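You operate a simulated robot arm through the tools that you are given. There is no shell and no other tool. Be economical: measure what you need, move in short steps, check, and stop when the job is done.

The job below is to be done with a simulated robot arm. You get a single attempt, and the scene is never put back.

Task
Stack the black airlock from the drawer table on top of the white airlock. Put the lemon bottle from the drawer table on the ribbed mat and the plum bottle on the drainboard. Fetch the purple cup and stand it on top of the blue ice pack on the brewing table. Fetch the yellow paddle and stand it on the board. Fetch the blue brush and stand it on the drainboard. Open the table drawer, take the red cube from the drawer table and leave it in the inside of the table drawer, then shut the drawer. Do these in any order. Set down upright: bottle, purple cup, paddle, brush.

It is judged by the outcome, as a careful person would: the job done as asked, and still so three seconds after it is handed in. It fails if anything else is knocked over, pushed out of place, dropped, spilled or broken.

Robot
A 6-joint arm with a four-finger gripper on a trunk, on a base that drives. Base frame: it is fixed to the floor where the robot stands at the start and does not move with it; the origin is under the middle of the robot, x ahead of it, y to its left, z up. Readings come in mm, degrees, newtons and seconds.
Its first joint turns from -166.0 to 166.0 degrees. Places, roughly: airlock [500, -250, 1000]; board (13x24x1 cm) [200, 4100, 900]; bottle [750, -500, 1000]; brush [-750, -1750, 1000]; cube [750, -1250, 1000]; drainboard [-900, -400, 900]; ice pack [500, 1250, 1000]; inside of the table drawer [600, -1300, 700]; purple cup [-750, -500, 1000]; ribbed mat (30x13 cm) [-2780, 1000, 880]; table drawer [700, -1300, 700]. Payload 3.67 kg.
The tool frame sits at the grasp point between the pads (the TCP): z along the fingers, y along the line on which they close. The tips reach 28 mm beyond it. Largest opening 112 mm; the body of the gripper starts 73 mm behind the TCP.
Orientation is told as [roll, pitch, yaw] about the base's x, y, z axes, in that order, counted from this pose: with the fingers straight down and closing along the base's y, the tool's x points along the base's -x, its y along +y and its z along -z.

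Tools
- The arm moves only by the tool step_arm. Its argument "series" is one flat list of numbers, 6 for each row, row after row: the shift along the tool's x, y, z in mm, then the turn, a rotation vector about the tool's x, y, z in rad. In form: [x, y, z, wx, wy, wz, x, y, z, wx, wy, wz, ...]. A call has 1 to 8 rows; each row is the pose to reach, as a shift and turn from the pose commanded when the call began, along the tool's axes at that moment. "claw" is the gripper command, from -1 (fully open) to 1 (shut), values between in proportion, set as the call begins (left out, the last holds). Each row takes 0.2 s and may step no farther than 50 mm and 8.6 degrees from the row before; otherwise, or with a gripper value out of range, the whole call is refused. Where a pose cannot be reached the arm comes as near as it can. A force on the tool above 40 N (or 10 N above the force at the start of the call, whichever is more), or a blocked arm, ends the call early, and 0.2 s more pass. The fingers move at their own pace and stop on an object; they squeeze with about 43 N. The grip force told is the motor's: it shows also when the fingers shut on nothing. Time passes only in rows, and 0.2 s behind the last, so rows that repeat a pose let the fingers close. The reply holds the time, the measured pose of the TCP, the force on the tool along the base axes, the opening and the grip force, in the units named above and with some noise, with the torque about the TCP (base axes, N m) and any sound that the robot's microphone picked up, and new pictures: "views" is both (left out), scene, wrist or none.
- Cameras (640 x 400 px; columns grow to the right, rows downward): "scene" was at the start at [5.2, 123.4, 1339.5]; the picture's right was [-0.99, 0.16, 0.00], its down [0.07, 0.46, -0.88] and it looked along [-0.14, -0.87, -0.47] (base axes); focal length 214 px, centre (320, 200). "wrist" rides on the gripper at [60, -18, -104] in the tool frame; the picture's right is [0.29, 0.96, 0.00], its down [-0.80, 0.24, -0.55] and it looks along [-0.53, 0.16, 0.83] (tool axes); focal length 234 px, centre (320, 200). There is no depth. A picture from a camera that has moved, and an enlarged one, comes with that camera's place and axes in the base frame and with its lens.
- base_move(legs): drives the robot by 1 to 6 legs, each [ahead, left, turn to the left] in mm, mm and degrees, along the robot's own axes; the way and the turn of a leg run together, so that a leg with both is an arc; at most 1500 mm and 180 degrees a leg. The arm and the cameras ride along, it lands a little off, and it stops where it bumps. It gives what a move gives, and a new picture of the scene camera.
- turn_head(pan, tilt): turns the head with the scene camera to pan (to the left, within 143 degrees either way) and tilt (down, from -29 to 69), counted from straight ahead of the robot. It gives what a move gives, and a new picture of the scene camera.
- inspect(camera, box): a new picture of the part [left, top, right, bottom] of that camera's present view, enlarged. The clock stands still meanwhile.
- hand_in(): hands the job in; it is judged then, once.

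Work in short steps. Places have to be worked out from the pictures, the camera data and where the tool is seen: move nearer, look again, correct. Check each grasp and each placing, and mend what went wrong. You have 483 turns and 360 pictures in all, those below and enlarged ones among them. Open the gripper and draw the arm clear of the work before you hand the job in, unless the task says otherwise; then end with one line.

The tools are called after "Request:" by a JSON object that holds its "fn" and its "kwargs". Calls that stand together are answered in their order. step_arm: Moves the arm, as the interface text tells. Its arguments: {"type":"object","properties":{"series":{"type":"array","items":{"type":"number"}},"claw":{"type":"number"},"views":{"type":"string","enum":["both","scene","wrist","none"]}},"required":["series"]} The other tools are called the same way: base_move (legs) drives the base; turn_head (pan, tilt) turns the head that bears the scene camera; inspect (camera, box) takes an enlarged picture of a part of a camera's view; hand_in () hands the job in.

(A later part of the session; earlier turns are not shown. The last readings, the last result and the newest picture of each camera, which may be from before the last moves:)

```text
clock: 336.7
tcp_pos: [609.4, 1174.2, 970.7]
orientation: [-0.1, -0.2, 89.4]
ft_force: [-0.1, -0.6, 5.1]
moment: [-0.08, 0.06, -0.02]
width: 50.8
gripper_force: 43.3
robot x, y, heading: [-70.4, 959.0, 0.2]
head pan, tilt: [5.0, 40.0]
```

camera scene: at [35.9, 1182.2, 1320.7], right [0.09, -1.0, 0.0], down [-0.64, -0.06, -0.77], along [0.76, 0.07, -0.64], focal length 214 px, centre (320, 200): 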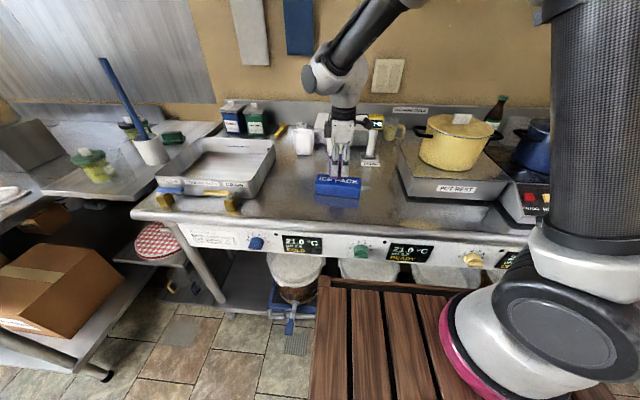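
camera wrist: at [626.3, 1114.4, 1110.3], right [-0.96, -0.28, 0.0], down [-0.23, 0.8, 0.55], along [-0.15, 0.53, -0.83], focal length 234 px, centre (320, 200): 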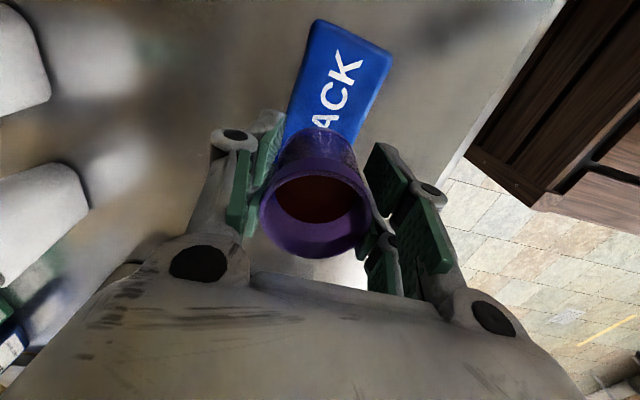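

Contact exactly as predicted. Quick look, then release.

Request:
{"fn": "inspect", "kwargs": {"camera": "scene", "box": [290, 110, 390, 210]}}

Request:
{"fn": "step_arm", "kwargs": {"series": [0, 0, 0, 0, 0, 0, 0, 0, 0, 0, 0, 0], "claw": -0.1, "views": "none"}}

Request:
{"fn": "step_arm", "kwargs": {"series": [0, 0, -10, 0, 0, 0, 0, 0, -40, 0, 0, 0, 0, 0, -85, 0, 0, 0, 0, 0, -130, 0, 0, 0], "claw": -0.4, "views": "scene"}}

Request:
{"fn": "inspect", "kwargs": {"camera": "scene", "box": [290, 110, 390, 210]}}

```text
4.00 times, centred on (340, 160) of scene
camera zoom: at [35.7, 1182.1, 1320.7], right [0.09, -1.0, 0.0], down [-0.64, -0.06, -0.77], along [0.76, 0.07, -0.64], focal length 858 px, centre (240, 360)
```

zoom: 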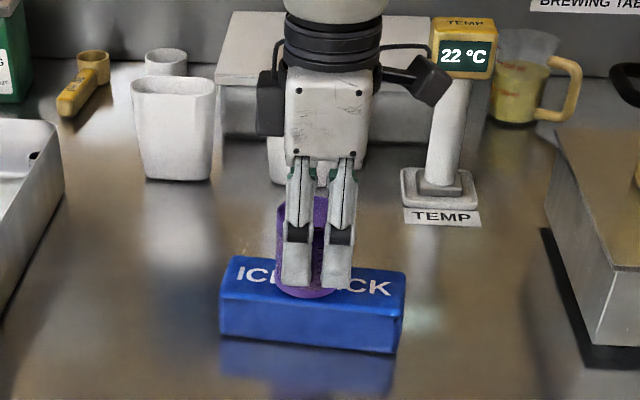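

```text
clock: 337.3
tcp_pos: [608.3, 1173.9, 970.9]
orientation: [-0.1, 0.0, 89.3]
ft_force: [0.5, -0.2, -0.2]
moment: [-0.02, -0.01, 0.02]
width: 61.2
gripper_force: 0.1
robot x, y, heading: [-67.9, 959.2, 0.1]
head pan, tilt: [5.0, 40.0]
```

```text
clock: 338.3
tcp_pos: [606.4, 1175.7, 1103.6]
orientation: [-0.1, 0.0, 89.5]
ft_force: [1.3, -0.7, 0.2]
moment: [-0.02, 0.05, 0.0]
width: 78.4
gripper_force: 0.0
robot x, y, heading: [-67.5, 959.5, -0.0]
head pan, tilt: [5.0, 40.0]
camera scene: at [36.1, 1182.3, 1320.7], right [0.09, -1.0, 0.0], down [-0.64, -0.06, -0.77], along [0.76, 0.07, -0.64], focal length 214 px, centre (320, 200)
```

scene: 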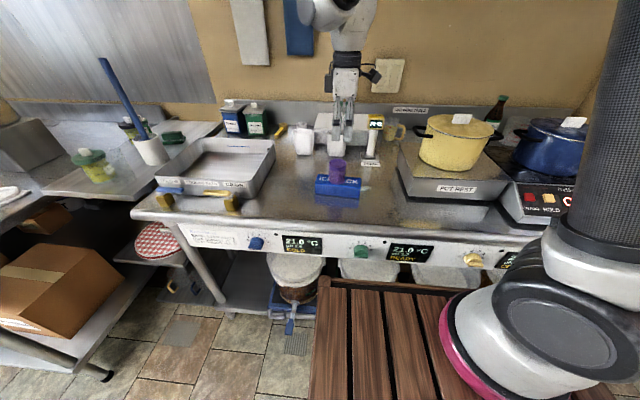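

```text
4.00 times, centred on (340, 160) of scene
camera zoom: at [36.1, 1182.3, 1320.7], right [0.09, -1.0, 0.0], down [-0.64, -0.06, -0.77], along [0.76, 0.07, -0.64], focal length 858 px, centre (240, 360)
```

zoom: 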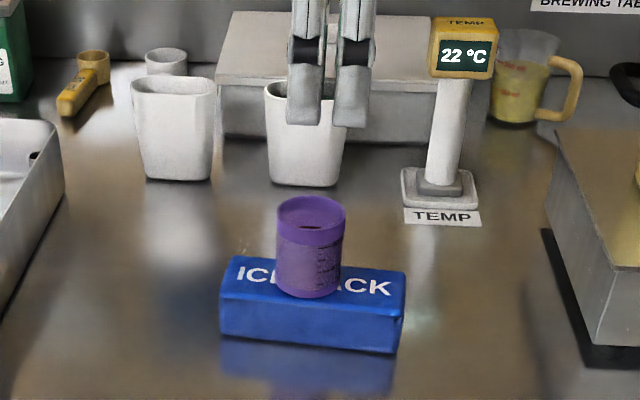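

Purple cup stands on the ice pack. Retract and drive to the drawer end of the drawer table.

Request:
{"fn": "step_arm", "kwargs": {"series": [0, 20, -15, 0, 0, 0, 0, 60, -30, 0, 0, 0, 0, 105, -45, 0, 0, 0, 0, 150, -60, 0, 0, 0, 0, 190, -70, 0, 0, 0], "views": "none"}}

Request:
{"fn": "base_move", "kwargs": {"legs": [[-140, 0, 0], [0, -1000, 0], [0, -1050, 0]]}}

Request:
{"fn": "turn_head", "kwargs": {"pan": -30, "tilt": 35}}

```text
clock: 339.5
tcp_pos: [415.1, 1178.9, 1173.6]
orientation: [0.0, 0.0, 89.4]
ft_force: [0.2, 0.8, -1.3]
moment: [-0.02, 0.03, 0.02]
width: 78.1
gripper_force: 0.1
robot x, y, heading: [-69.8, 960.4, 0.3]
head pan, tilt: [5.0, 40.0]
```

```text
clock: 350.6
tcp_pos: [263.6, -885.9, 1173.7]
orientation: [-0.1, 0.1, 88.0]
ft_force: [-0.7, 0.3, 0.0]
moment: [-0.02, -0.01, -0.01]
width: 78.3
gripper_force: 0.2
robot x, y, heading: [-225.9, -1094.1, -1.2]
head pan, tilt: [5.0, 40.0]
camera scene: at [-117.1, -873.9, 1320.7], right [0.07, -1.0, 0.0], down [-0.64, -0.04, -0.77], along [0.76, 0.05, -0.64], focal length 214 px, centre (320, 200)
```

scene: 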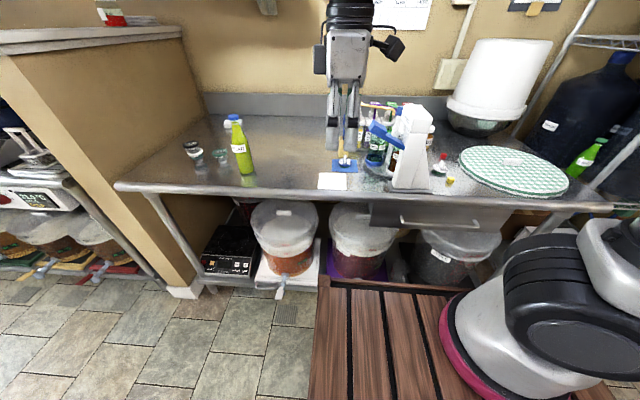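

```text
clock: 351.6
tcp_pos: [262.9, -885.9, 1174.6]
orientation: [-0.2, 0.0, 88.1]
ft_force: [-1.1, -0.4, 0.4]
moment: [-0.04, 0.01, 0.02]
width: 78.5
gripper_force: 0.0
robot x, y, heading: [-223.8, -1093.4, -0.9]
head pan, tilt: [-30.0, 35.0]
camera scene: at [-126.4, -925.1, 1328.2], right [-0.52, -0.86, 0.0], down [-0.49, 0.3, -0.82], along [0.7, -0.42, -0.57], focal length 214 px, centre (320, 200)
```

scene: 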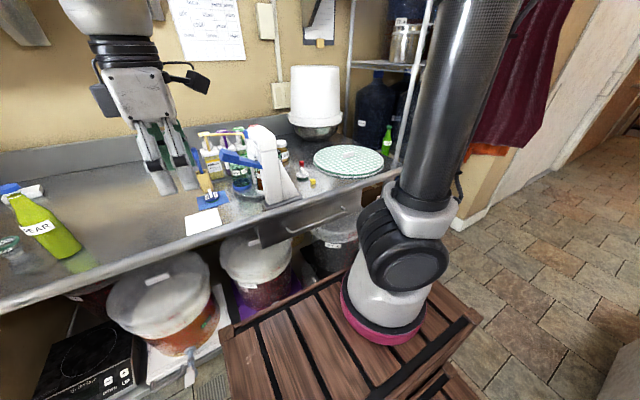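

Request:
{"fn": "inspect", "kwargs": {"camera": "scene", "box": [180, 110, 400, 260]}}

```text
2.67 times, centred on (290, 185) of scene
camera zoom: at [-126.4, -925.1, 1328.2], right [-0.52, -0.86, 0.0], down [-0.49, 0.3, -0.82], along [0.7, -0.42, -0.57], focal length 572 px, centre (400, 240)
```

zoom: 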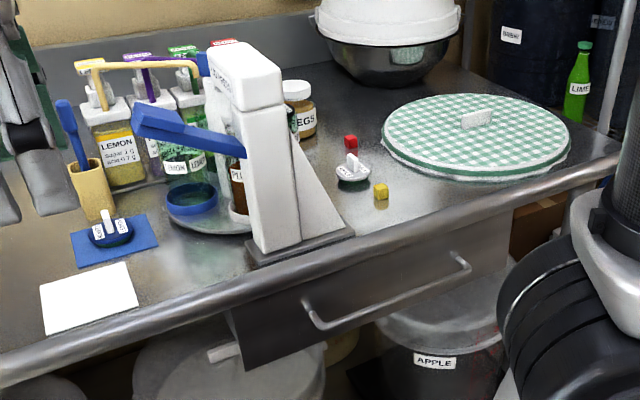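

The red cube is at about (712,-1326), behind a white piece and a yellow cube; the drawer handle is a bar at roughly x 438, y -1130..-1390, z 760. I'll stand to the side so the drawer can slide out past the trunk: robot at about (-80,-640).

Request:
{"fn": "base_move", "kwargs": {"legs": [[0, 455, 1.2], [140, 0, 0]]}}

Request:
{"fn": "turn_head", "kwargs": {"pan": -55, "tilt": 40}}

```text
clock: 355.3
tcp_pos: [405.6, -422.8, 1172.6]
orientation: [-0.2, 0.0, 89.0]
ft_force: [0.0, 0.7, 0.5]
moment: [-0.01, 0.0, -0.01]
width: 78.3
gripper_force: 0.1
robot x, y, heading: [-80.6, -636.1, -0.4]
head pan, tilt: [-30.0, 35.0]
camera scene: at [17.0, -465.9, 1328.2], right [-0.5, -0.86, 0.0], down [-0.5, 0.29, -0.82], along [0.71, -0.41, -0.57], focal length 214 px, centre (320, 200)
```

scene: 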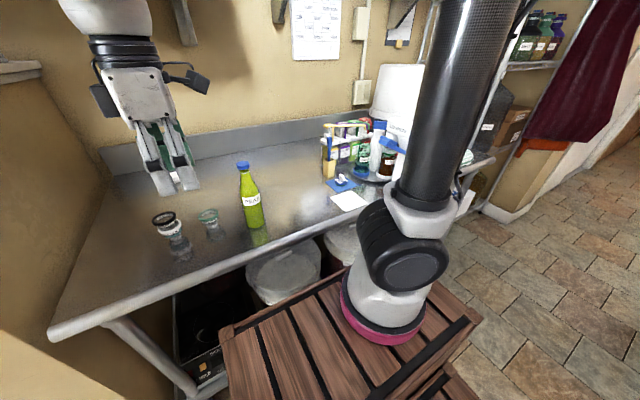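

```text
clock: 356.2
tcp_pos: [405.8, -422.6, 1174.2]
orientation: [-0.1, 0.0, 88.9]
ft_force: [0.8, -0.7, -0.5]
moment: [0.0, -0.01, 0.01]
width: 78.7
gripper_force: 0.0
robot x, y, heading: [-79.4, -634.1, -0.3]
head pan, tilt: [-55.0, 40.0]
camera scene: at [-10.6, -491.4, 1320.7], right [-0.82, -0.57, 0.0], down [-0.37, 0.53, -0.77], along [0.44, -0.63, -0.64], focal length 214 px, centre (320, 200)
```

scene: 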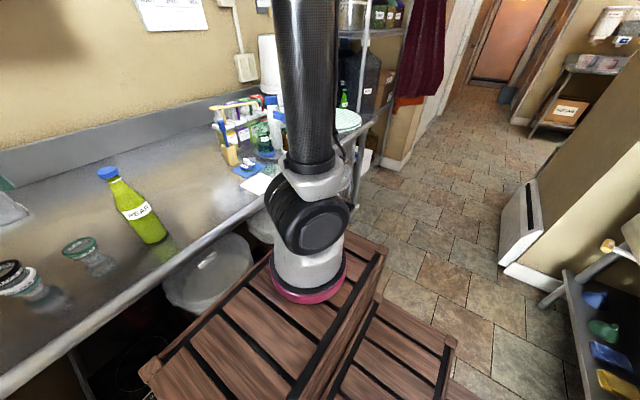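

The arm column hides the handle from the head camera here, so I'll rely on the wrist camera. Swing the arm around its base, turning the tool yaw from +89 to −90, in three calls.

Request:
{"fn": "step_arm", "kwargs": {"series": [24, -29, -10, 0, 0, 0.13, 50, -55, -20, 0, 0, 0.26, 79, -78, -30, 0, 0, 0.39, 109, -98, -40, 0, 0, 0.52, 142, -115, -40, 0, 0, 0.65, 176, -129, -40, 0, 0, 0.78, 212, -139, -40, 0, 0, 0.91, 247, -145, -40, 0, 0, 1.04], "claw": -0.2, "views": "none"}}

```text
clock: 358.0
tcp_pos: [546.8, -673.5, 1213.6]
orientation: [0.0, -0.2, 29.2]
ft_force: [0.4, 1.0, 0.1]
moment: [-0.01, -0.01, 0.02]
width: 67.2
gripper_force: 0.1
robot x, y, heading: [-80.3, -635.7, -0.5]
head pan, tilt: [-55.0, 40.0]
```

Request:
{"fn": "step_arm", "kwargs": {"series": [10, -36, 0, 0, 0, 0.13, 23, -73, 0, 0, 0, 0.26, 39, -107, 0, 0, 0, 0.39, 62, -141, 0, 0, 0, 0.52, 86, -174, 0, 0, 0, 0.65, 114, -203, 0, 0, 0, 0.78, 146, -231, 0, 0, 0, 0.91, 181, -256, 0, 0, 0, 1.04], "views": "wrist"}}

```text
clock: 359.8
tcp_pos: [513.4, -983.0, 1214.2]
orientation: [0.1, -0.1, -30.4]
ft_force: [0.0, 0.3, 0.4]
moment: [0.0, 0.02, 0.01]
width: 67.0
gripper_force: 0.2
robot x, y, heading: [-76.9, -633.4, -0.3]
head pan, tilt: [-55.0, 40.0]
camera wrist: at [453.5, -968.9, 1318.1], right [0.24, 0.97, 0.0], down [0.81, -0.2, 0.56], along [0.54, -0.13, -0.83], focal length 234 px, centre (320, 200)
```

wrist: 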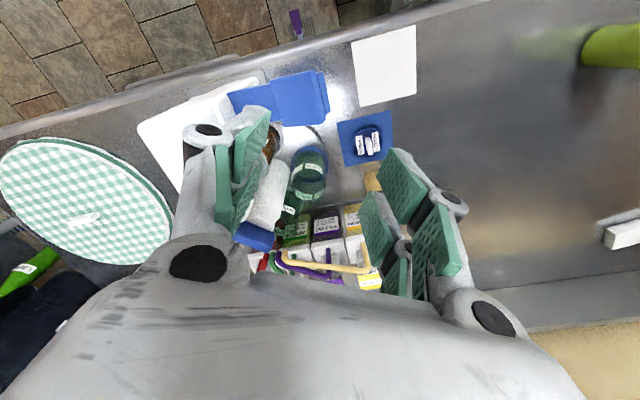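

Request:
{"fn": "step_arm", "kwargs": {"series": [17, -41, 0, 0, 0, 0.13, 34, -82, 0, 0, 0, 0.26, 50, -124, 0, 0, 0, 0.39, 67, -165, 0, 0, 0, 0.52, 84, -206, 0, 0, 0, 0.65, 101, -248, 0, 0, 0, 0.78, 117, -289, 0, 0, 0, 0.91, 134, -330, 0, 0, 0, 1.04], "views": "both"}}

```text
clock: 361.6
tcp_pos: [230.5, -1200.9, 1212.6]
orientation: [0.1, 0.0, -90.0]
ft_force: [0.4, 0.5, 0.0]
moment: [0.0, 0.02, 0.01]
width: 66.9
gripper_force: 0.0
robot x, y, heading: [-80.2, -634.3, -0.4]
head pan, tilt: [-55.0, 40.0]
camera scene: at [-10.5, -491.2, 1320.7], right [-0.82, -0.57, 0.0], down [-0.37, 0.53, -0.77], along [0.44, -0.63, -0.64], focal length 214 px, centre (320, 200)
camera wrist: at [212.2, -1140.2, 1318.5], right [0.96, 0.29, 0.0], down [0.24, -0.8, 0.55], along [0.16, -0.53, -0.83], focal length 234 px, centre (320, 200)
```

scene: 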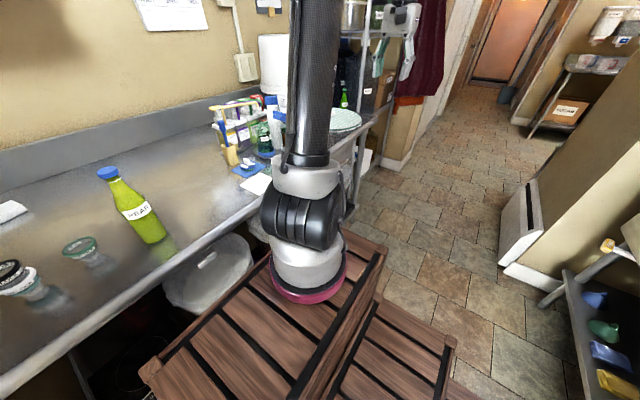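
wrist: 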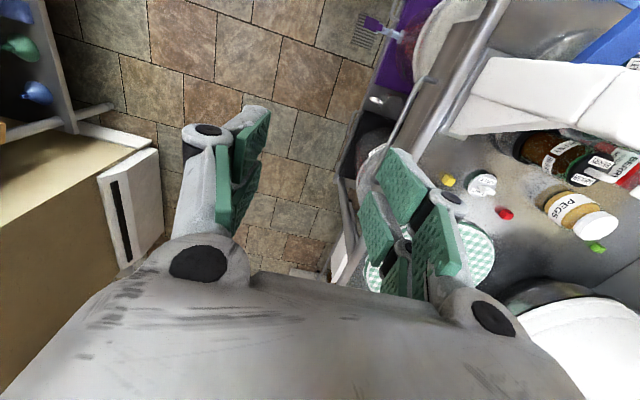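

Request:
{"fn": "inspect", "kwargs": {"camera": "wrist", "box": [320, 0, 540, 160]}}

```text
2.50 times, centred on (430, 80) of wrist
camera zoom: at [212.2, -1140.2, 1318.5], right [0.96, 0.29, 0.0], down [0.24, -0.8, 0.55], along [0.16, -0.53, -0.83], focal length 585 px, centre (45, 500)
```

zoom: 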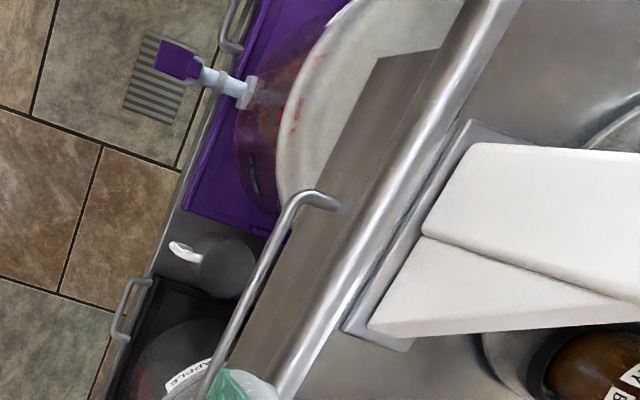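

Handle bar located at x≈436, z≈763 (y −1130..−1390). Tilt the tool 50° forward with the pads closing in the vertical plane while lowering.

Request:
{"fn": "step_arm", "kwargs": {"series": [-5, 3, 25, -0.109, 0, 0, -10, 5, 50, -0.218, 0, 0, -15, 8, 75, -0.327, 0, 0, -20, 10, 100, -0.436, 0, 0, -24, 13, 125, -0.545, 0, 0, -29, 15, 150, -0.655, 0, 0, -34, 18, 175, -0.764, 0, 0, -39, 20, 200, -0.873, 0, 0], "views": "wrist"}}

```text
clock: 363.4
tcp_pos: [250.2, -1240.4, 1014.5]
orientation: [50.2, 0.0, -89.9]
ft_force: [-0.2, 1.0, -0.5]
moment: [0.0, 0.09, -0.02]
width: 67.0
gripper_force: 0.2
robot x, y, heading: [-83.2, -633.0, -0.3]
head pan, tilt: [-55.0, 40.0]
camera wrist: at [158.9, -1180.4, 1068.6], right [0.61, 0.29, 0.74], down [-0.27, -0.8, 0.54], along [0.74, -0.53, -0.41], focal length 234 px, centre (320, 200)
```

wrist: 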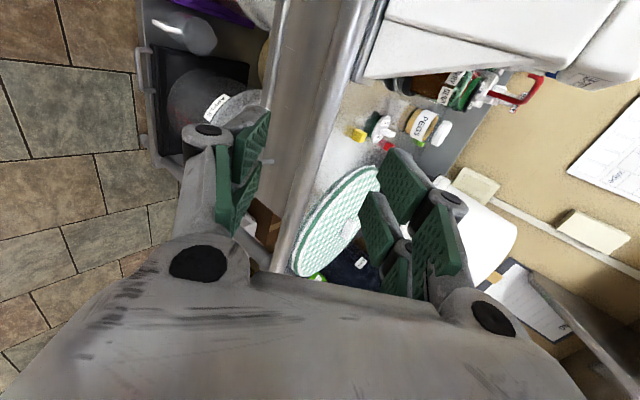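

Request:
{"fn": "step_arm", "kwargs": {"series": [0, -18, 38, 0, 0, 0, 0, -37, 76, 0, 0, 0, 0, -55, 114, 0, 0, 0, 0, -73, 150, 0, 0, 0, 0, -73, 173, 0, 0, 0], "views": "wrist"}}

Request:
{"fn": "inspect", "kwargs": {"camera": "wrist", "box": [160, 0, 420, 200]}}

```text
clock: 364.6
tcp_pos: [338.0, -1240.3, 846.7]
orientation: [50.1, 0.0, -90.0]
ft_force: [-0.7, 0.4, 0.6]
moment: [0.0, -0.02, 0.0]
width: 67.1
gripper_force: 0.1
robot x, y, heading: [-80.9, -633.5, -0.4]
head pan, tilt: [-55.0, 40.0]
camera wrist: at [246.7, -1180.5, 899.5], right [0.61, 0.29, 0.73], down [-0.27, -0.8, 0.54], along [0.74, -0.53, -0.41], focal length 234 px, centre (320, 200)
```

wrist: 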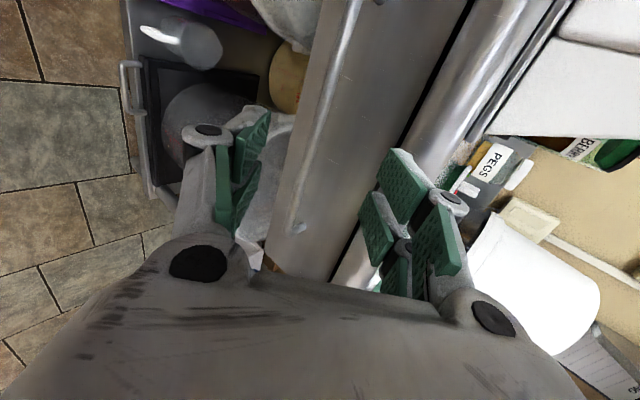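

```text
2.00 times, centred on (290, 100) of wrist
camera zoom: at [246.7, -1180.5, 899.5], right [0.61, 0.29, 0.73], down [-0.27, -0.8, 0.54], along [0.74, -0.53, -0.41], focal length 468 px, centre (380, 400)
```

zoom: 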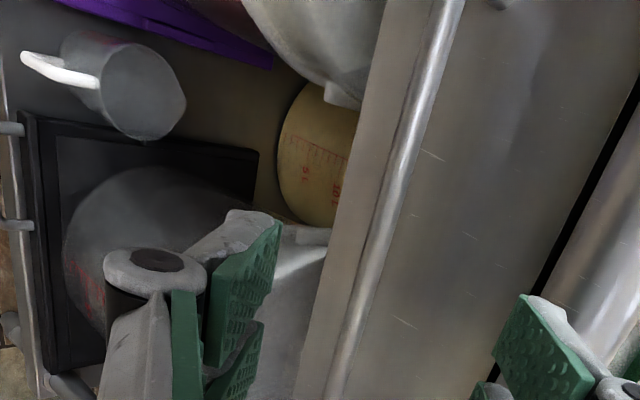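

Bar confirmed at (436, 763). I narrow the opening to ~31 mm and advance 113 mm so the tips don't touch the drawer front.

Request:
{"fn": "step_arm", "kwargs": {"series": [0, -1, 30, 0, 0, 0, 0, -1, 60, 0, 0, 0, 0, -2, 85, 0, 0, 0, 0, -2, 102, 0, 0, 0, 0, -2, 113, 0, 0, 0], "claw": 0.4, "views": "wrist"}}

```text
clock: 365.8
tcp_pos: [422.7, -1239.9, 771.8]
orientation: [50.0, 0.0, -89.9]
ft_force: [0.4, -0.4, 0.0]
moment: [0.0, -0.03, -0.05]
width: 33.6
gripper_force: 0.2
robot x, y, heading: [-78.1, -632.4, -0.4]
head pan, tilt: [-55.0, 40.0]
camera wrist: at [331.7, -1180.1, 825.3], right [0.61, 0.29, 0.73], down [-0.27, -0.8, 0.54], along [0.74, -0.53, -0.41], focal length 234 px, centre (320, 200)
```

wrist: 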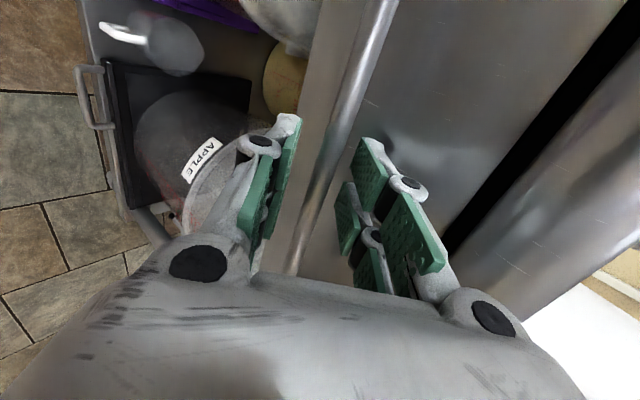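

The bar lies between the pads. Close.

Request:
{"fn": "step_arm", "kwargs": {"series": [0, 0, 0, 0, 0, 0, 0, 0, 0, 0, 0, 0], "claw": 1, "views": "wrist"}}

```text
clock: 366.4
tcp_pos: [423.8, -1240.2, 771.9]
orientation: [50.2, 0.0, -89.9]
ft_force: [2.9, 0.6, 10.1]
moment: [0.62, -0.14, -0.24]
width: 11.6
gripper_force: 45.1
robot x, y, heading: [-79.7, -637.1, -0.1]
head pan, tilt: [-55.0, 40.0]
camera wrist: at [331.9, -1180.1, 826.0], right [0.61, 0.29, 0.74], down [-0.27, -0.8, 0.54], along [0.74, -0.53, -0.41], focal length 234 px, centre (320, 200)
```

wrist: 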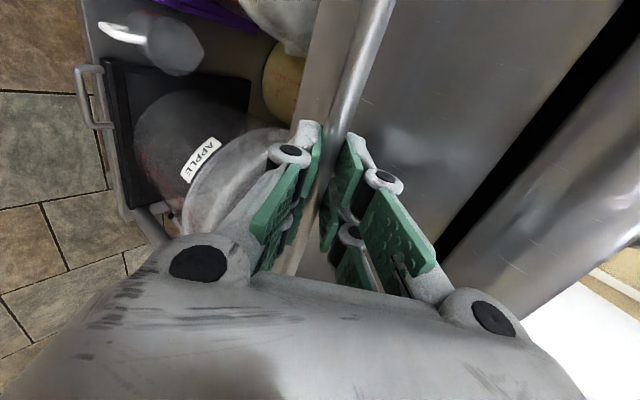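

Gripped. Pull the drawer out (−x) in steps.

Request:
{"fn": "step_arm", "kwargs": {"series": [0, -6, -8, 0, 0, 0, 0, -16, -19, 0, 0, 0, 0, -29, -35, 0, 0, 0, 0, -42, -50, 0, 0, 0, 0, -54, -65, 0, 0, 0], "views": "wrist"}}

```text
clock: 367.6
tcp_pos: [338.9, -1238.8, 772.6]
orientation: [50.1, 0.0, -90.0]
ft_force: [-0.2, -6.3, 8.8]
moment: [0.44, -0.04, -0.41]
width: 11.5
gripper_force: 45.2
robot x, y, heading: [-79.0, -635.9, -0.3]
head pan, tilt: [-55.0, 40.0]
camera wrist: at [248.4, -1179.8, 826.1], right [0.61, 0.29, 0.73], down [-0.27, -0.8, 0.54], along [0.74, -0.53, -0.41], focal length 234 px, centre (320, 200)
```

wrist: 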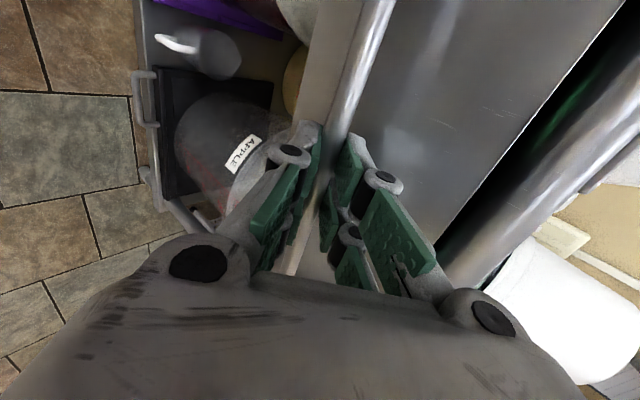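

It slides freely. Pull another ~150 mm.

Request:
{"fn": "step_arm", "kwargs": {"series": [0, -10, -12, 0, 0, 0, 0, -26, -31, 0, 0, 0, 0, -45, -54, 0, 0, 0, 0, -64, -77, 0, 0, 0, 0, -82, -98, 0, 0, 0, 0, -96, -115, 0, 0, 0], "views": "both"}}

```text
clock: 369.0
tcp_pos: [186.6, -1240.7, 773.2]
orientation: [50.0, 0.1, -90.0]
ft_force: [-0.8, 0.3, 11.5]
moment: [0.3, -0.04, -0.36]
width: 11.4
gripper_force: 45.0
robot x, y, heading: [-83.2, -638.5, -0.1]
head pan, tilt: [-55.0, 40.0]
camera scene: at [-10.9, -491.3, 1320.7], right [-0.82, -0.57, 0.0], down [-0.37, 0.53, -0.77], along [0.44, -0.63, -0.64], focal length 214 px, centre (320, 200)
camera wrist: at [95.0, -1179.4, 826.1], right [0.61, 0.29, 0.73], down [-0.27, -0.8, 0.54], along [0.74, -0.53, -0.41], focal length 234 px, centre (320, 200)
```

scene: 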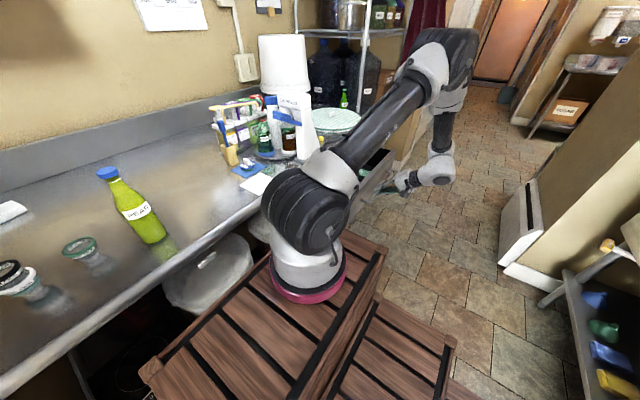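
wrist: 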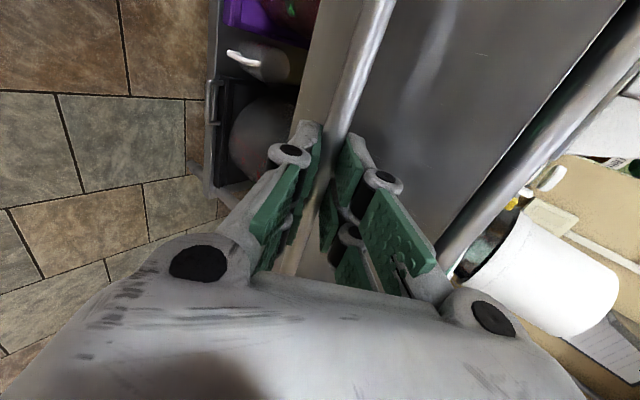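

Drawer is open ~237 mm. Release the bar and back out upward.

Request:
{"fn": "step_arm", "kwargs": {"series": [0, 0, 0, 0, 0, 0, 0, 0, 0, 0, 0, 0, 0, 0, -40, 0, 0, 0, 0, 0, -80, 0, 0, 0, 0, 20, -115, 0, 0, 0], "claw": 0.3, "views": "wrist"}}

```text
clock: 370.2
tcp_pos: [111.7, -1240.1, 859.2]
orientation: [50.2, 0.1, -89.8]
ft_force: [1.2, 0.4, 0.0]
moment: [0.02, 0.02, -0.03]
width: 39.1
gripper_force: 0.1
robot x, y, heading: [-79.4, -633.1, -0.5]
head pan, tilt: [-55.0, 40.0]
camera wrist: at [21.2, -1179.7, 912.8], right [0.61, 0.29, 0.73], down [-0.27, -0.8, 0.54], along [0.74, -0.53, -0.41], focal length 234 px, centre (320, 200)
```

wrist: 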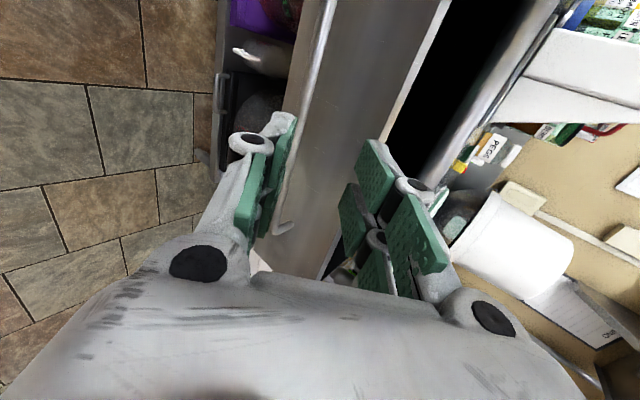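

Return the tool to vertical while rising above the table.

Request:
{"fn": "step_arm", "kwargs": {"series": [0, 36, -14, 0.109, 0, 0, 0, 72, -27, 0.218, 0, 0, 0, 108, -41, 0.327, 0, 0, 0, 143, -54, 0.436, 0, 0, 0, 179, -68, 0.545, 0, 0, 0, 215, -82, 0.655, 0, 0, 0, 251, -95, 0.764, 0, 0, 0, 287, -109, 0.875, 0, 0], "views": "wrist"}}

Request:
{"fn": "inspect", "kwargs": {"camera": "wrist", "box": [280, 20, 600, 260]}}

```text
clock: 372.0
tcp_pos: [215.6, -1240.9, 1153.7]
orientation: [-0.1, 0.0, -89.8]
ft_force: [-0.8, -0.1, -0.3]
moment: [0.01, -0.03, 0.03]
width: 39.0
gripper_force: 0.1
robot x, y, heading: [-82.1, -638.1, -0.4]
head pan, tilt: [-55.0, 40.0]
camera wrist: at [197.0, -1180.2, 1258.0], right [0.96, 0.29, 0.0], down [0.24, -0.8, 0.55], along [0.16, -0.53, -0.83], focal length 234 px, centre (320, 200)
```

wrist: 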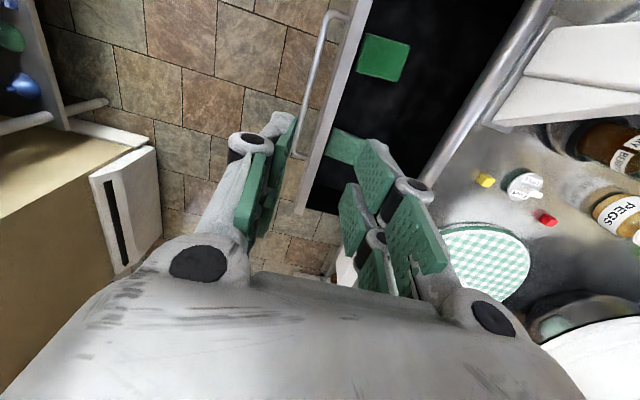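

```text
1.67 times, centred on (440, 140) of wrist
camera zoom: at [197.0, -1180.2, 1258.0], right [0.96, 0.29, 0.0], down [0.24, -0.8, 0.55], along [0.16, -0.53, -0.83], focal length 390 px, centre (120, 300)
```

zoom: 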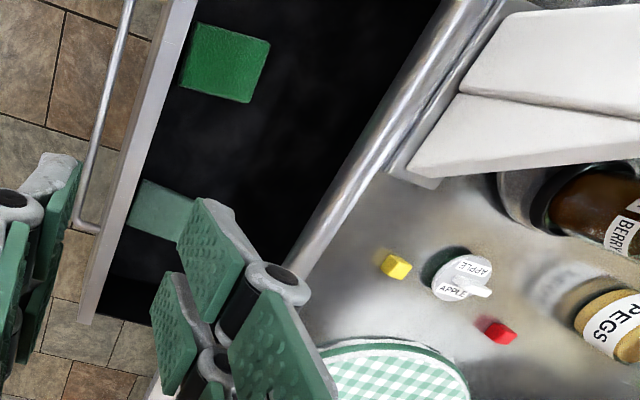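

Drawer is open and the red cube is at about (712,-1326). Move over the table toward it with yaw about −49.

Request:
{"fn": "step_arm", "kwargs": {"series": [0, 48, 0, 0, 0, -0.089, 0, 96, 0, 0, 0, -0.178, 0, 144, 0, 0, 0, -0.267, 0, 192, 10, 0, 0, -0.356, 0, 240, 20, 0, 0, -0.445, 0, 288, 30, 0, 0, -0.534, 0, 335, 40, 0, 0, -0.623, 0, 380, 54, 0, 0, -0.712], "claw": 0.15, "views": "wrist"}}

Request:
{"fn": "inspect", "kwargs": {"camera": "wrist", "box": [240, 60, 440, 200]}}

```text
clock: 373.8
tcp_pos: [594.7, -1238.6, 1099.4]
orientation: [0.1, 0.0, -49.1]
ft_force: [-0.5, -0.3, 1.0]
moment: [0.0, -0.06, 0.02]
width: 47.6
gripper_force: 0.0
robot x, y, heading: [-77.8, -637.1, 0.0]
head pan, tilt: [-55.0, 40.0]
camera wrist: at [541.9, -1205.0, 1203.5], right [0.53, 0.84, 0.0], down [0.7, -0.45, 0.55], along [0.47, -0.3, -0.83], focal length 234 px, centre (320, 200)
```

wrist: 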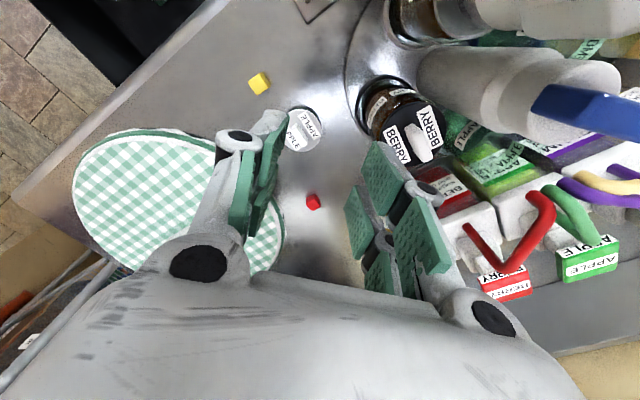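

```text
2.86 times, centred on (340, 130) of wrist
camera zoom: at [541.9, -1205.0, 1203.5], right [0.53, 0.84, 0.0], down [0.7, -0.45, 0.55], along [0.47, -0.3, -0.83], focal length 669 px, centre (263, 400)
```

zoom: 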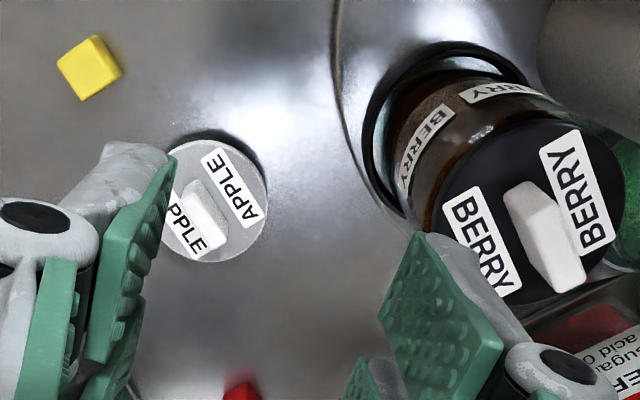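

Request:
{"fn": "step_arm", "kwargs": {"series": [-37, 8, 20, 0, 0, 0, -74, 16, 40, 0, 0, 0, -110, 24, 65, 0, 0, 0, -147, 32, 85, 0, 0, 0, -147, 32, 100, 0, 0, 0], "views": "both"}}

Request:
{"fn": "inspect", "kwargs": {"camera": "wrist", "box": [220, 60, 420, 200]}}

```text
clock: 375.0
tcp_pos: [694.1, -1311.2, 991.4]
orientation: [0.1, 0.0, -49.2]
ft_force: [0.0, 0.1, 2.0]
moment: [-0.08, -0.07, 0.01]
width: 47.6
gripper_force: 0.1
out of reach, approached as far as the arm can: row 4, 5
robot x, y, heading: [-76.6, -634.1, -0.3]
head pan, tilt: [-55.0, 40.0]
camera scene: at [-11.1, -491.3, 1320.7], right [-0.82, -0.57, 0.0], down [-0.37, 0.53, -0.77], along [0.44, -0.63, -0.64], focal length 214 px, centre (320, 200)
camera wrist: at [641.7, -1277.3, 1097.0], right [0.54, 0.84, 0.0], down [0.7, -0.45, 0.55], along [0.47, -0.3, -0.83], focal length 234 px, centre (320, 200)
```

scene: 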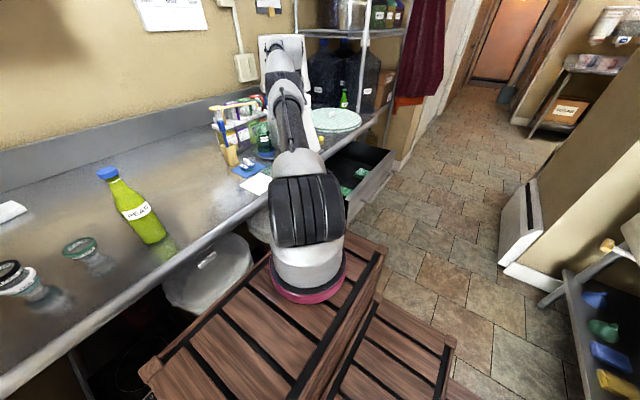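
wrist: 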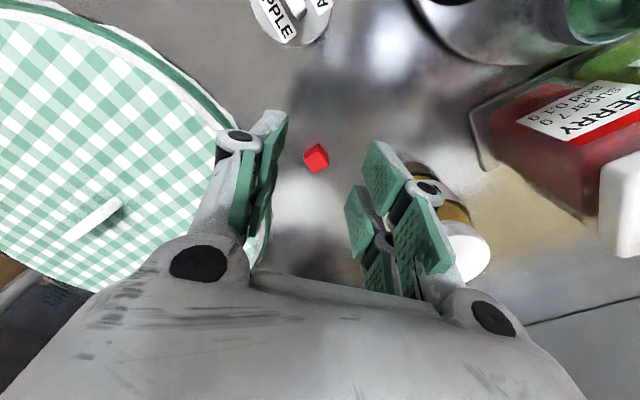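

```text
2.86 times, centred on (320, 130) of wrist
camera zoom: at [641.7, -1277.3, 1097.0], right [0.54, 0.84, 0.0], down [0.7, -0.45, 0.55], along [0.47, -0.3, -0.83], focal length 669 px, centre (320, 400)
```

zoom: 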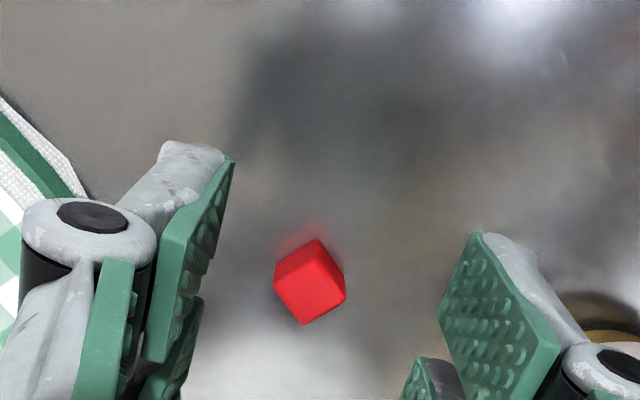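

The cube is ~18 mm, axis-aligned, and slightly out of reach. I raise, reorient to yaw 0 with a 25° forward tilt (gains reach), and nudge the base 20 mm forward.

Request:
{"fn": "step_arm", "kwargs": {"series": [10, -4, -25, 0, 0, 0, 18, -8, -40, -0.0268, -0.0584, -0.1207, 25, -12, -50, -0.0535, -0.1169, -0.2414, 32, -16, -58, -0.0803, -0.1753, -0.3621, 40, -20, -65, -0.107, -0.2338, -0.4827, 48, -24, -69, -0.1338, -0.2922, -0.6034, 51, -27, -69, -0.1605, -0.3507, -0.7241, 51, -27, -69, -0.1873, -0.4091, -0.8448], "views": "none"}}

Request:
{"fn": "base_move", "kwargs": {"legs": [[20, 0, 0]]}}

Request:
{"fn": "step_arm", "kwargs": {"series": [0, 0, 0, 0, 0, 0], "views": "wrist"}}

```text
clock: 376.8
tcp_pos: [641.1, -1289.2, 1060.7]
orientation: [0.1, -25.1, 0.2]
ft_force: [1.0, -0.1, -1.0]
moment: [-0.03, 0.02, 0.0]
width: 47.9
gripper_force: 0.0
robot x, y, heading: [-80.5, -635.4, -0.4]
head pan, tilt: [-55.0, 40.0]
```

```text
clock: 377.6
tcp_pos: [661.6, -1291.6, 1060.5]
orientation: [0.0, -25.0, 0.2]
ft_force: [0.0, 1.4, -0.1]
moment: [0.02, 0.0, -0.01]
width: 47.7
gripper_force: 0.0
robot x, y, heading: [-59.0, -635.8, -0.5]
head pan, tilt: [-55.0, 40.0]
camera scene: at [9.7, -491.7, 1320.7], right [-0.82, -0.57, 0.0], down [-0.37, 0.53, -0.77], along [0.44, -0.63, -0.64], focal length 214 px, centre (320, 200)
```

scene: 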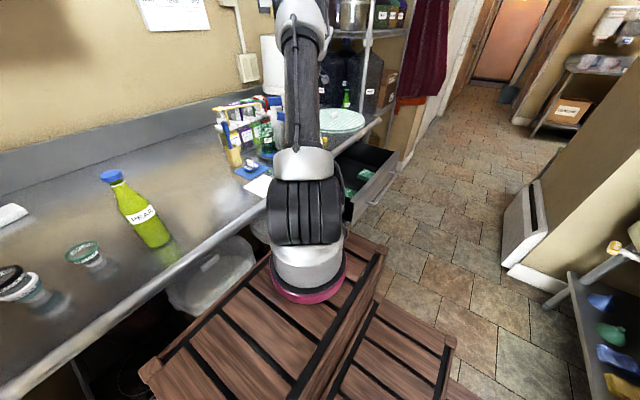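

```text
clock: 378.0
tcp_pos: [662.1, -1289.7, 1059.7]
orientation: [0.0, -25.0, 0.1]
ft_force: [0.5, 1.0, -0.5]
moment: [0.02, 0.03, -0.02]
width: 47.6
gripper_force: 0.0
robot x, y, heading: [-56.5, -634.6, -0.2]
head pan, tilt: [-55.0, 40.0]
camera wrist: at [563.5, -1308.5, 1130.0], right [-0.26, 0.96, -0.12], down [0.49, 0.24, 0.84], along [0.83, 0.16, -0.53], focal length 234 px, centre (320, 200)
```

wrist: 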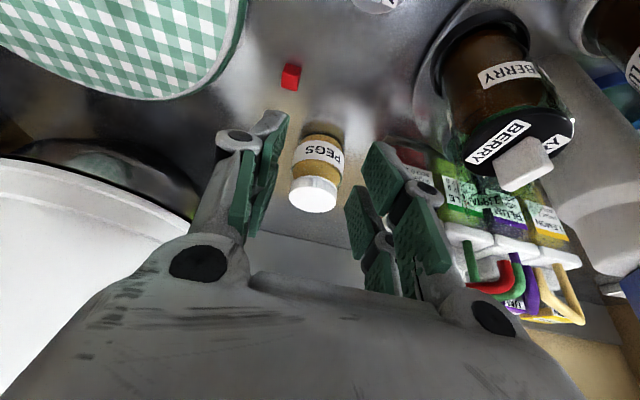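

The cube sits at about (721,-1330) with the PEGS jar safely behind. Move to the pre-grasp point.

Request:
{"fn": "step_arm", "kwargs": {"series": [8, -13, 28, 0, 0, 0, 17, -26, 56, 0, 0, 0, 25, -39, 84, 0, 0, 0, 25, -39, 84, 0, 0, 0], "views": "wrist"}}

Request:
{"fn": "inspect", "kwargs": {"camera": "wrist", "box": [220, 40, 420, 180]}}

```text
clock: 379.0
tcp_pos: [674.5, -1329.2, 973.2]
orientation: [0.0, -25.0, 0.1]
ft_force: [-0.4, -0.1, 0.0]
moment: [0.0, -0.01, 0.03]
width: 47.3
gripper_force: 0.0
robot x, y, heading: [-59.3, -635.2, -0.4]
head pan, tilt: [-55.0, 40.0]
camera wrist: at [576.4, -1348.2, 1044.3], right [-0.26, 0.96, -0.12], down [0.49, 0.24, 0.84], along [0.83, 0.16, -0.53], focal length 234 px, centre (320, 200)
```

wrist: 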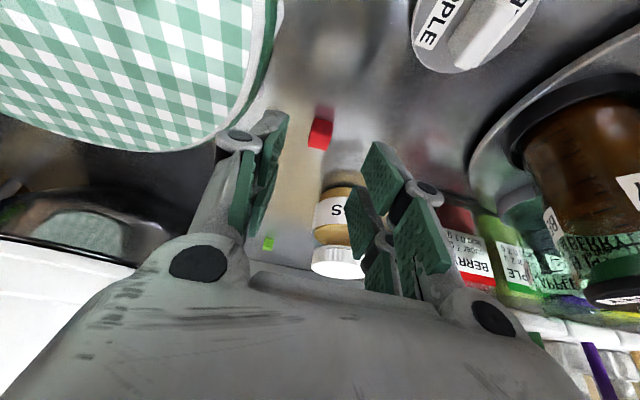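

```text
2.86 times, centred on (320, 110) of wrist
camera zoom: at [576.4, -1348.2, 1044.3], right [-0.26, 0.96, -0.12], down [0.49, 0.24, 0.84], along [0.83, 0.16, -0.53], focal length 669 px, centre (320, 457)
```

zoom: 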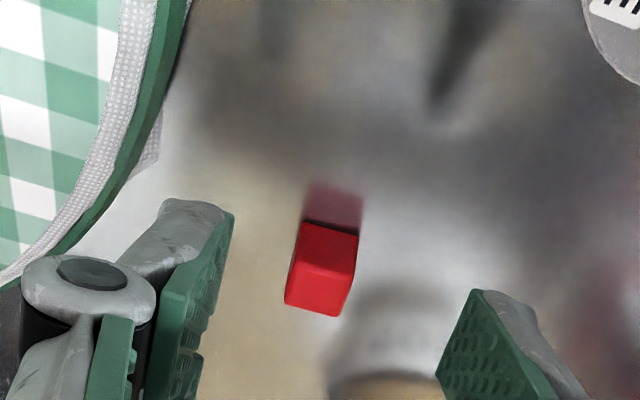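

Request:
{"fn": "step_arm", "kwargs": {"series": [-2, 1, 25, 0, 0, 0, -4, 1, 50, 0, 0, 0, -5, 1, 68, 0, 0, 0, -5, 1, 78, 0, 0, 0], "views": "wrist"}}

Request:
{"fn": "inspect", "kwargs": {"camera": "wrist", "box": [220, 80, 420, 220]}}

```text
clock: 380.0
tcp_pos: [708.9, -1330.2, 914.9]
orientation: [-0.3, -25.1, 0.2]
ft_force: [-2.9, 1.5, 12.4]
moment: [0.27, 0.29, 0.04]
width: 49.4
gripper_force: 1.1
robot x, y, heading: [-60.1, -633.9, -0.3]
head pan, tilt: [-55.0, 40.0]
stopped in row 4: the force on the tool passed its limit at 60 N (the readings are from after the stop); the commanded pose is now the measured one
camera wrist: at [610.5, -1347.8, 984.0], right [-0.26, 0.96, -0.13], down [0.49, 0.24, 0.84], along [0.83, 0.16, -0.53], focal length 234 px, centre (320, 200)
```

wrist: 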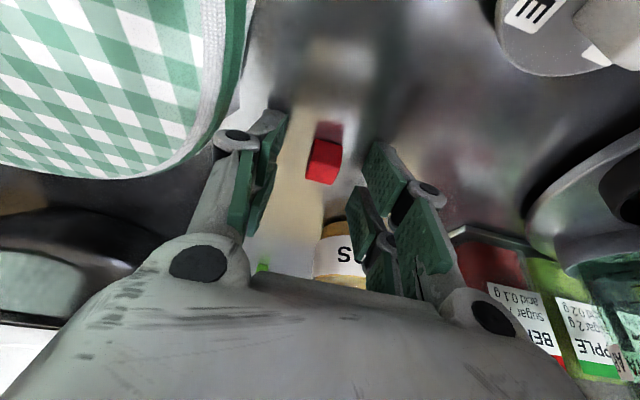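

```text
2.86 times, centred on (320, 150) of wrist
camera zoom: at [610.5, -1347.8, 984.0], right [-0.26, 0.96, -0.13], down [0.49, 0.24, 0.84], along [0.83, 0.16, -0.53], focal length 669 px, centre (320, 343)
```

zoom: 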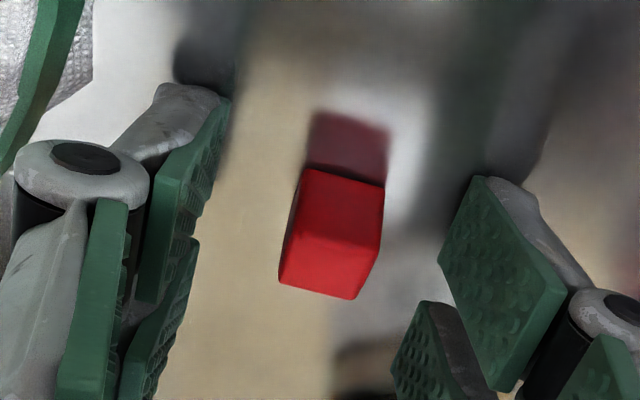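

The fingertips touched the table (surface ≈885), so I recompute the cube at (711,-1329). Shift back a few mm, lift 3 mm and close.

Request:
{"fn": "step_arm", "kwargs": {"series": [3, 1, -4, 0, 0, 0, 4, 1, -5, 0, 0, 0], "views": "none"}}

Request:
{"fn": "step_arm", "kwargs": {"series": [0, 0, 0, 0, 0, 0, 0, 0, 0, 0, 0, 0, 0, 0, 0, 0, 0, 0], "claw": 1, "views": "wrist"}}

```text
clock: 380.6
tcp_pos: [703.3, -1328.9, 914.6]
orientation: [-0.1, -25.1, 0.2]
ft_force: [3.7, -0.3, 7.7]
moment: [0.06, -0.05, -0.05]
width: 47.8
gripper_force: 0.1
robot x, y, heading: [-59.2, -636.2, -0.0]
head pan, tilt: [-55.0, 40.0]
```

```text
clock: 381.4
tcp_pos: [701.9, -1330.1, 916.2]
orientation: [0.0, -25.0, 0.1]
ft_force: [-1.2, 2.1, 9.1]
moment: [0.1, 0.09, 0.0]
width: 17.1
gripper_force: 42.9
robot x, y, heading: [-60.9, -635.4, -0.4]
head pan, tilt: [-55.0, 40.0]
camera wrist: at [604.4, -1346.4, 984.7], right [-0.26, 0.96, -0.12], down [0.49, 0.24, 0.84], along [0.83, 0.16, -0.53], focal length 234 px, centre (320, 200)
```

wrist: 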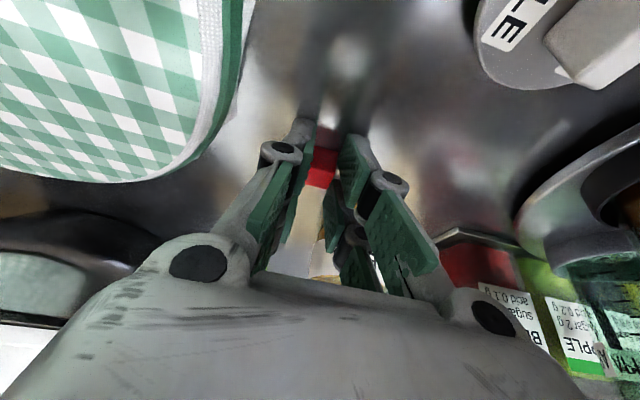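

Cube gripped (17 mm). Lift.

Request:
{"fn": "step_arm", "kwargs": {"series": [-13, 0, -27, 0, 0, 0, -30, 0, -63, 0, 0, 0, -47, 0, -100, 0, 0, 0, -64, 0, -137, 0, 0, 0], "views": "wrist"}}

```text
clock: 382.4
tcp_pos: [701.1, -1330.9, 1064.9]
orientation: [0.0, -25.0, 0.0]
ft_force: [0.7, 0.2, -0.8]
moment: [0.04, 0.0, 0.02]
width: 17.3
gripper_force: 43.0
robot x, y, heading: [-61.2, -635.3, -0.6]
head pan, tilt: [-55.0, 40.0]
camera wrist: at [603.4, -1348.6, 1136.8], right [-0.26, 0.96, -0.12], down [0.49, 0.24, 0.84], along [0.83, 0.16, -0.53], focal length 234 px, centre (320, 200)
```

wrist: 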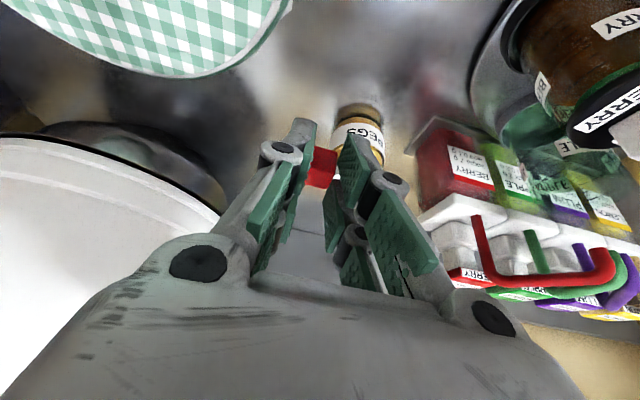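

Carry the cube over to above the open drawer while returning to vertical.

Request:
{"fn": "step_arm", "kwargs": {"series": [40, 9, -18, 0, 0.054, 0, 80, 19, -37, 0, 0.109, 0, 120, 28, -56, 0, 0.163, 0, 159, 38, -74, 0, 0.218, 0, 199, 47, -93, 0, 0.272, 0, 239, 57, -111, 0, 0.327, 0, 279, 66, -130, 0, 0.381, 0, 318, 76, -148, 0, 0.436, 0], "views": "wrist"}}

Request:
{"fn": "inspect", "kwargs": {"camera": "wrist", "box": [160, 0, 480, 220]}}

```text
clock: 384.2
tcp_pos: [351.2, -1253.8, 1066.0]
orientation: [-0.1, 0.0, 0.1]
ft_force: [0.9, -0.6, -0.9]
moment: [0.04, 0.01, 0.04]
width: 17.3
gripper_force: 43.2
robot x, y, heading: [-62.6, -636.4, -0.2]
head pan, tilt: [-55.0, 40.0]
camera wrist: at [291.4, -1271.7, 1169.9], right [-0.29, 0.96, 0.0], down [0.8, 0.24, 0.55], along [0.53, 0.16, -0.83], focal length 234 px, centre (320, 200)
```

wrist: 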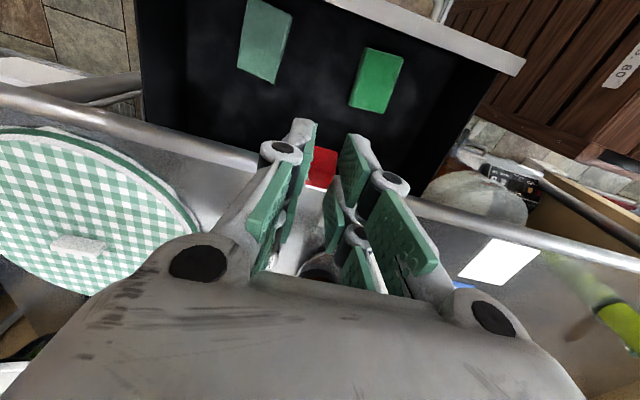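

```text
1.82 times, centred on (320, 110) of wrist
camera zoom: at [291.4, -1271.7, 1169.9], right [-0.29, 0.96, 0.0], down [0.8, 0.24, 0.55], along [0.53, 0.16, -0.83], focal length 426 px, centre (320, 364)
```

zoom: 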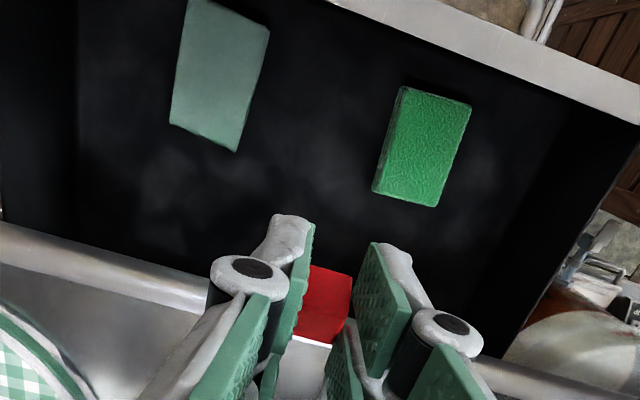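

The drop spot lies between the two green pads. Descend into the drawer.

Request:
{"fn": "step_arm", "kwargs": {"series": [5, 0, 45, 0, 0, 0, 8, 0, 92, 0, 0, 0, 8, 0, 140, 0, 0, 0, 8, 0, 188, 0, 0, 0, 8, 0, 230, 0, 0, 0, 8, 0, 260, 0, 0, 0], "views": "wrist"}}

```text
clock: 385.6
tcp_pos: [344.4, -1254.5, 804.3]
orientation: [-0.2, -0.1, 0.1]
ft_force: [-0.3, 0.7, 0.0]
moment: [0.0, 0.01, -0.01]
width: 17.1
gripper_force: 42.5
robot x, y, heading: [-61.9, -633.7, -0.5]
head pan, tilt: [-55.0, 40.0]
camera wrist: at [284.3, -1271.9, 909.2], right [-0.29, 0.96, 0.0], down [0.8, 0.24, 0.55], along [0.53, 0.16, -0.83], focal length 234 px, centre (320, 200)
```

wrist: 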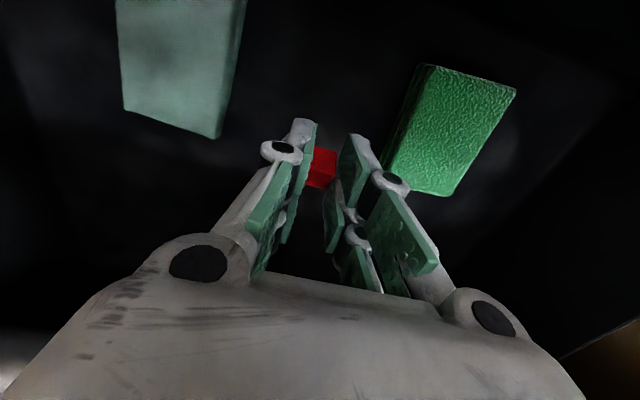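

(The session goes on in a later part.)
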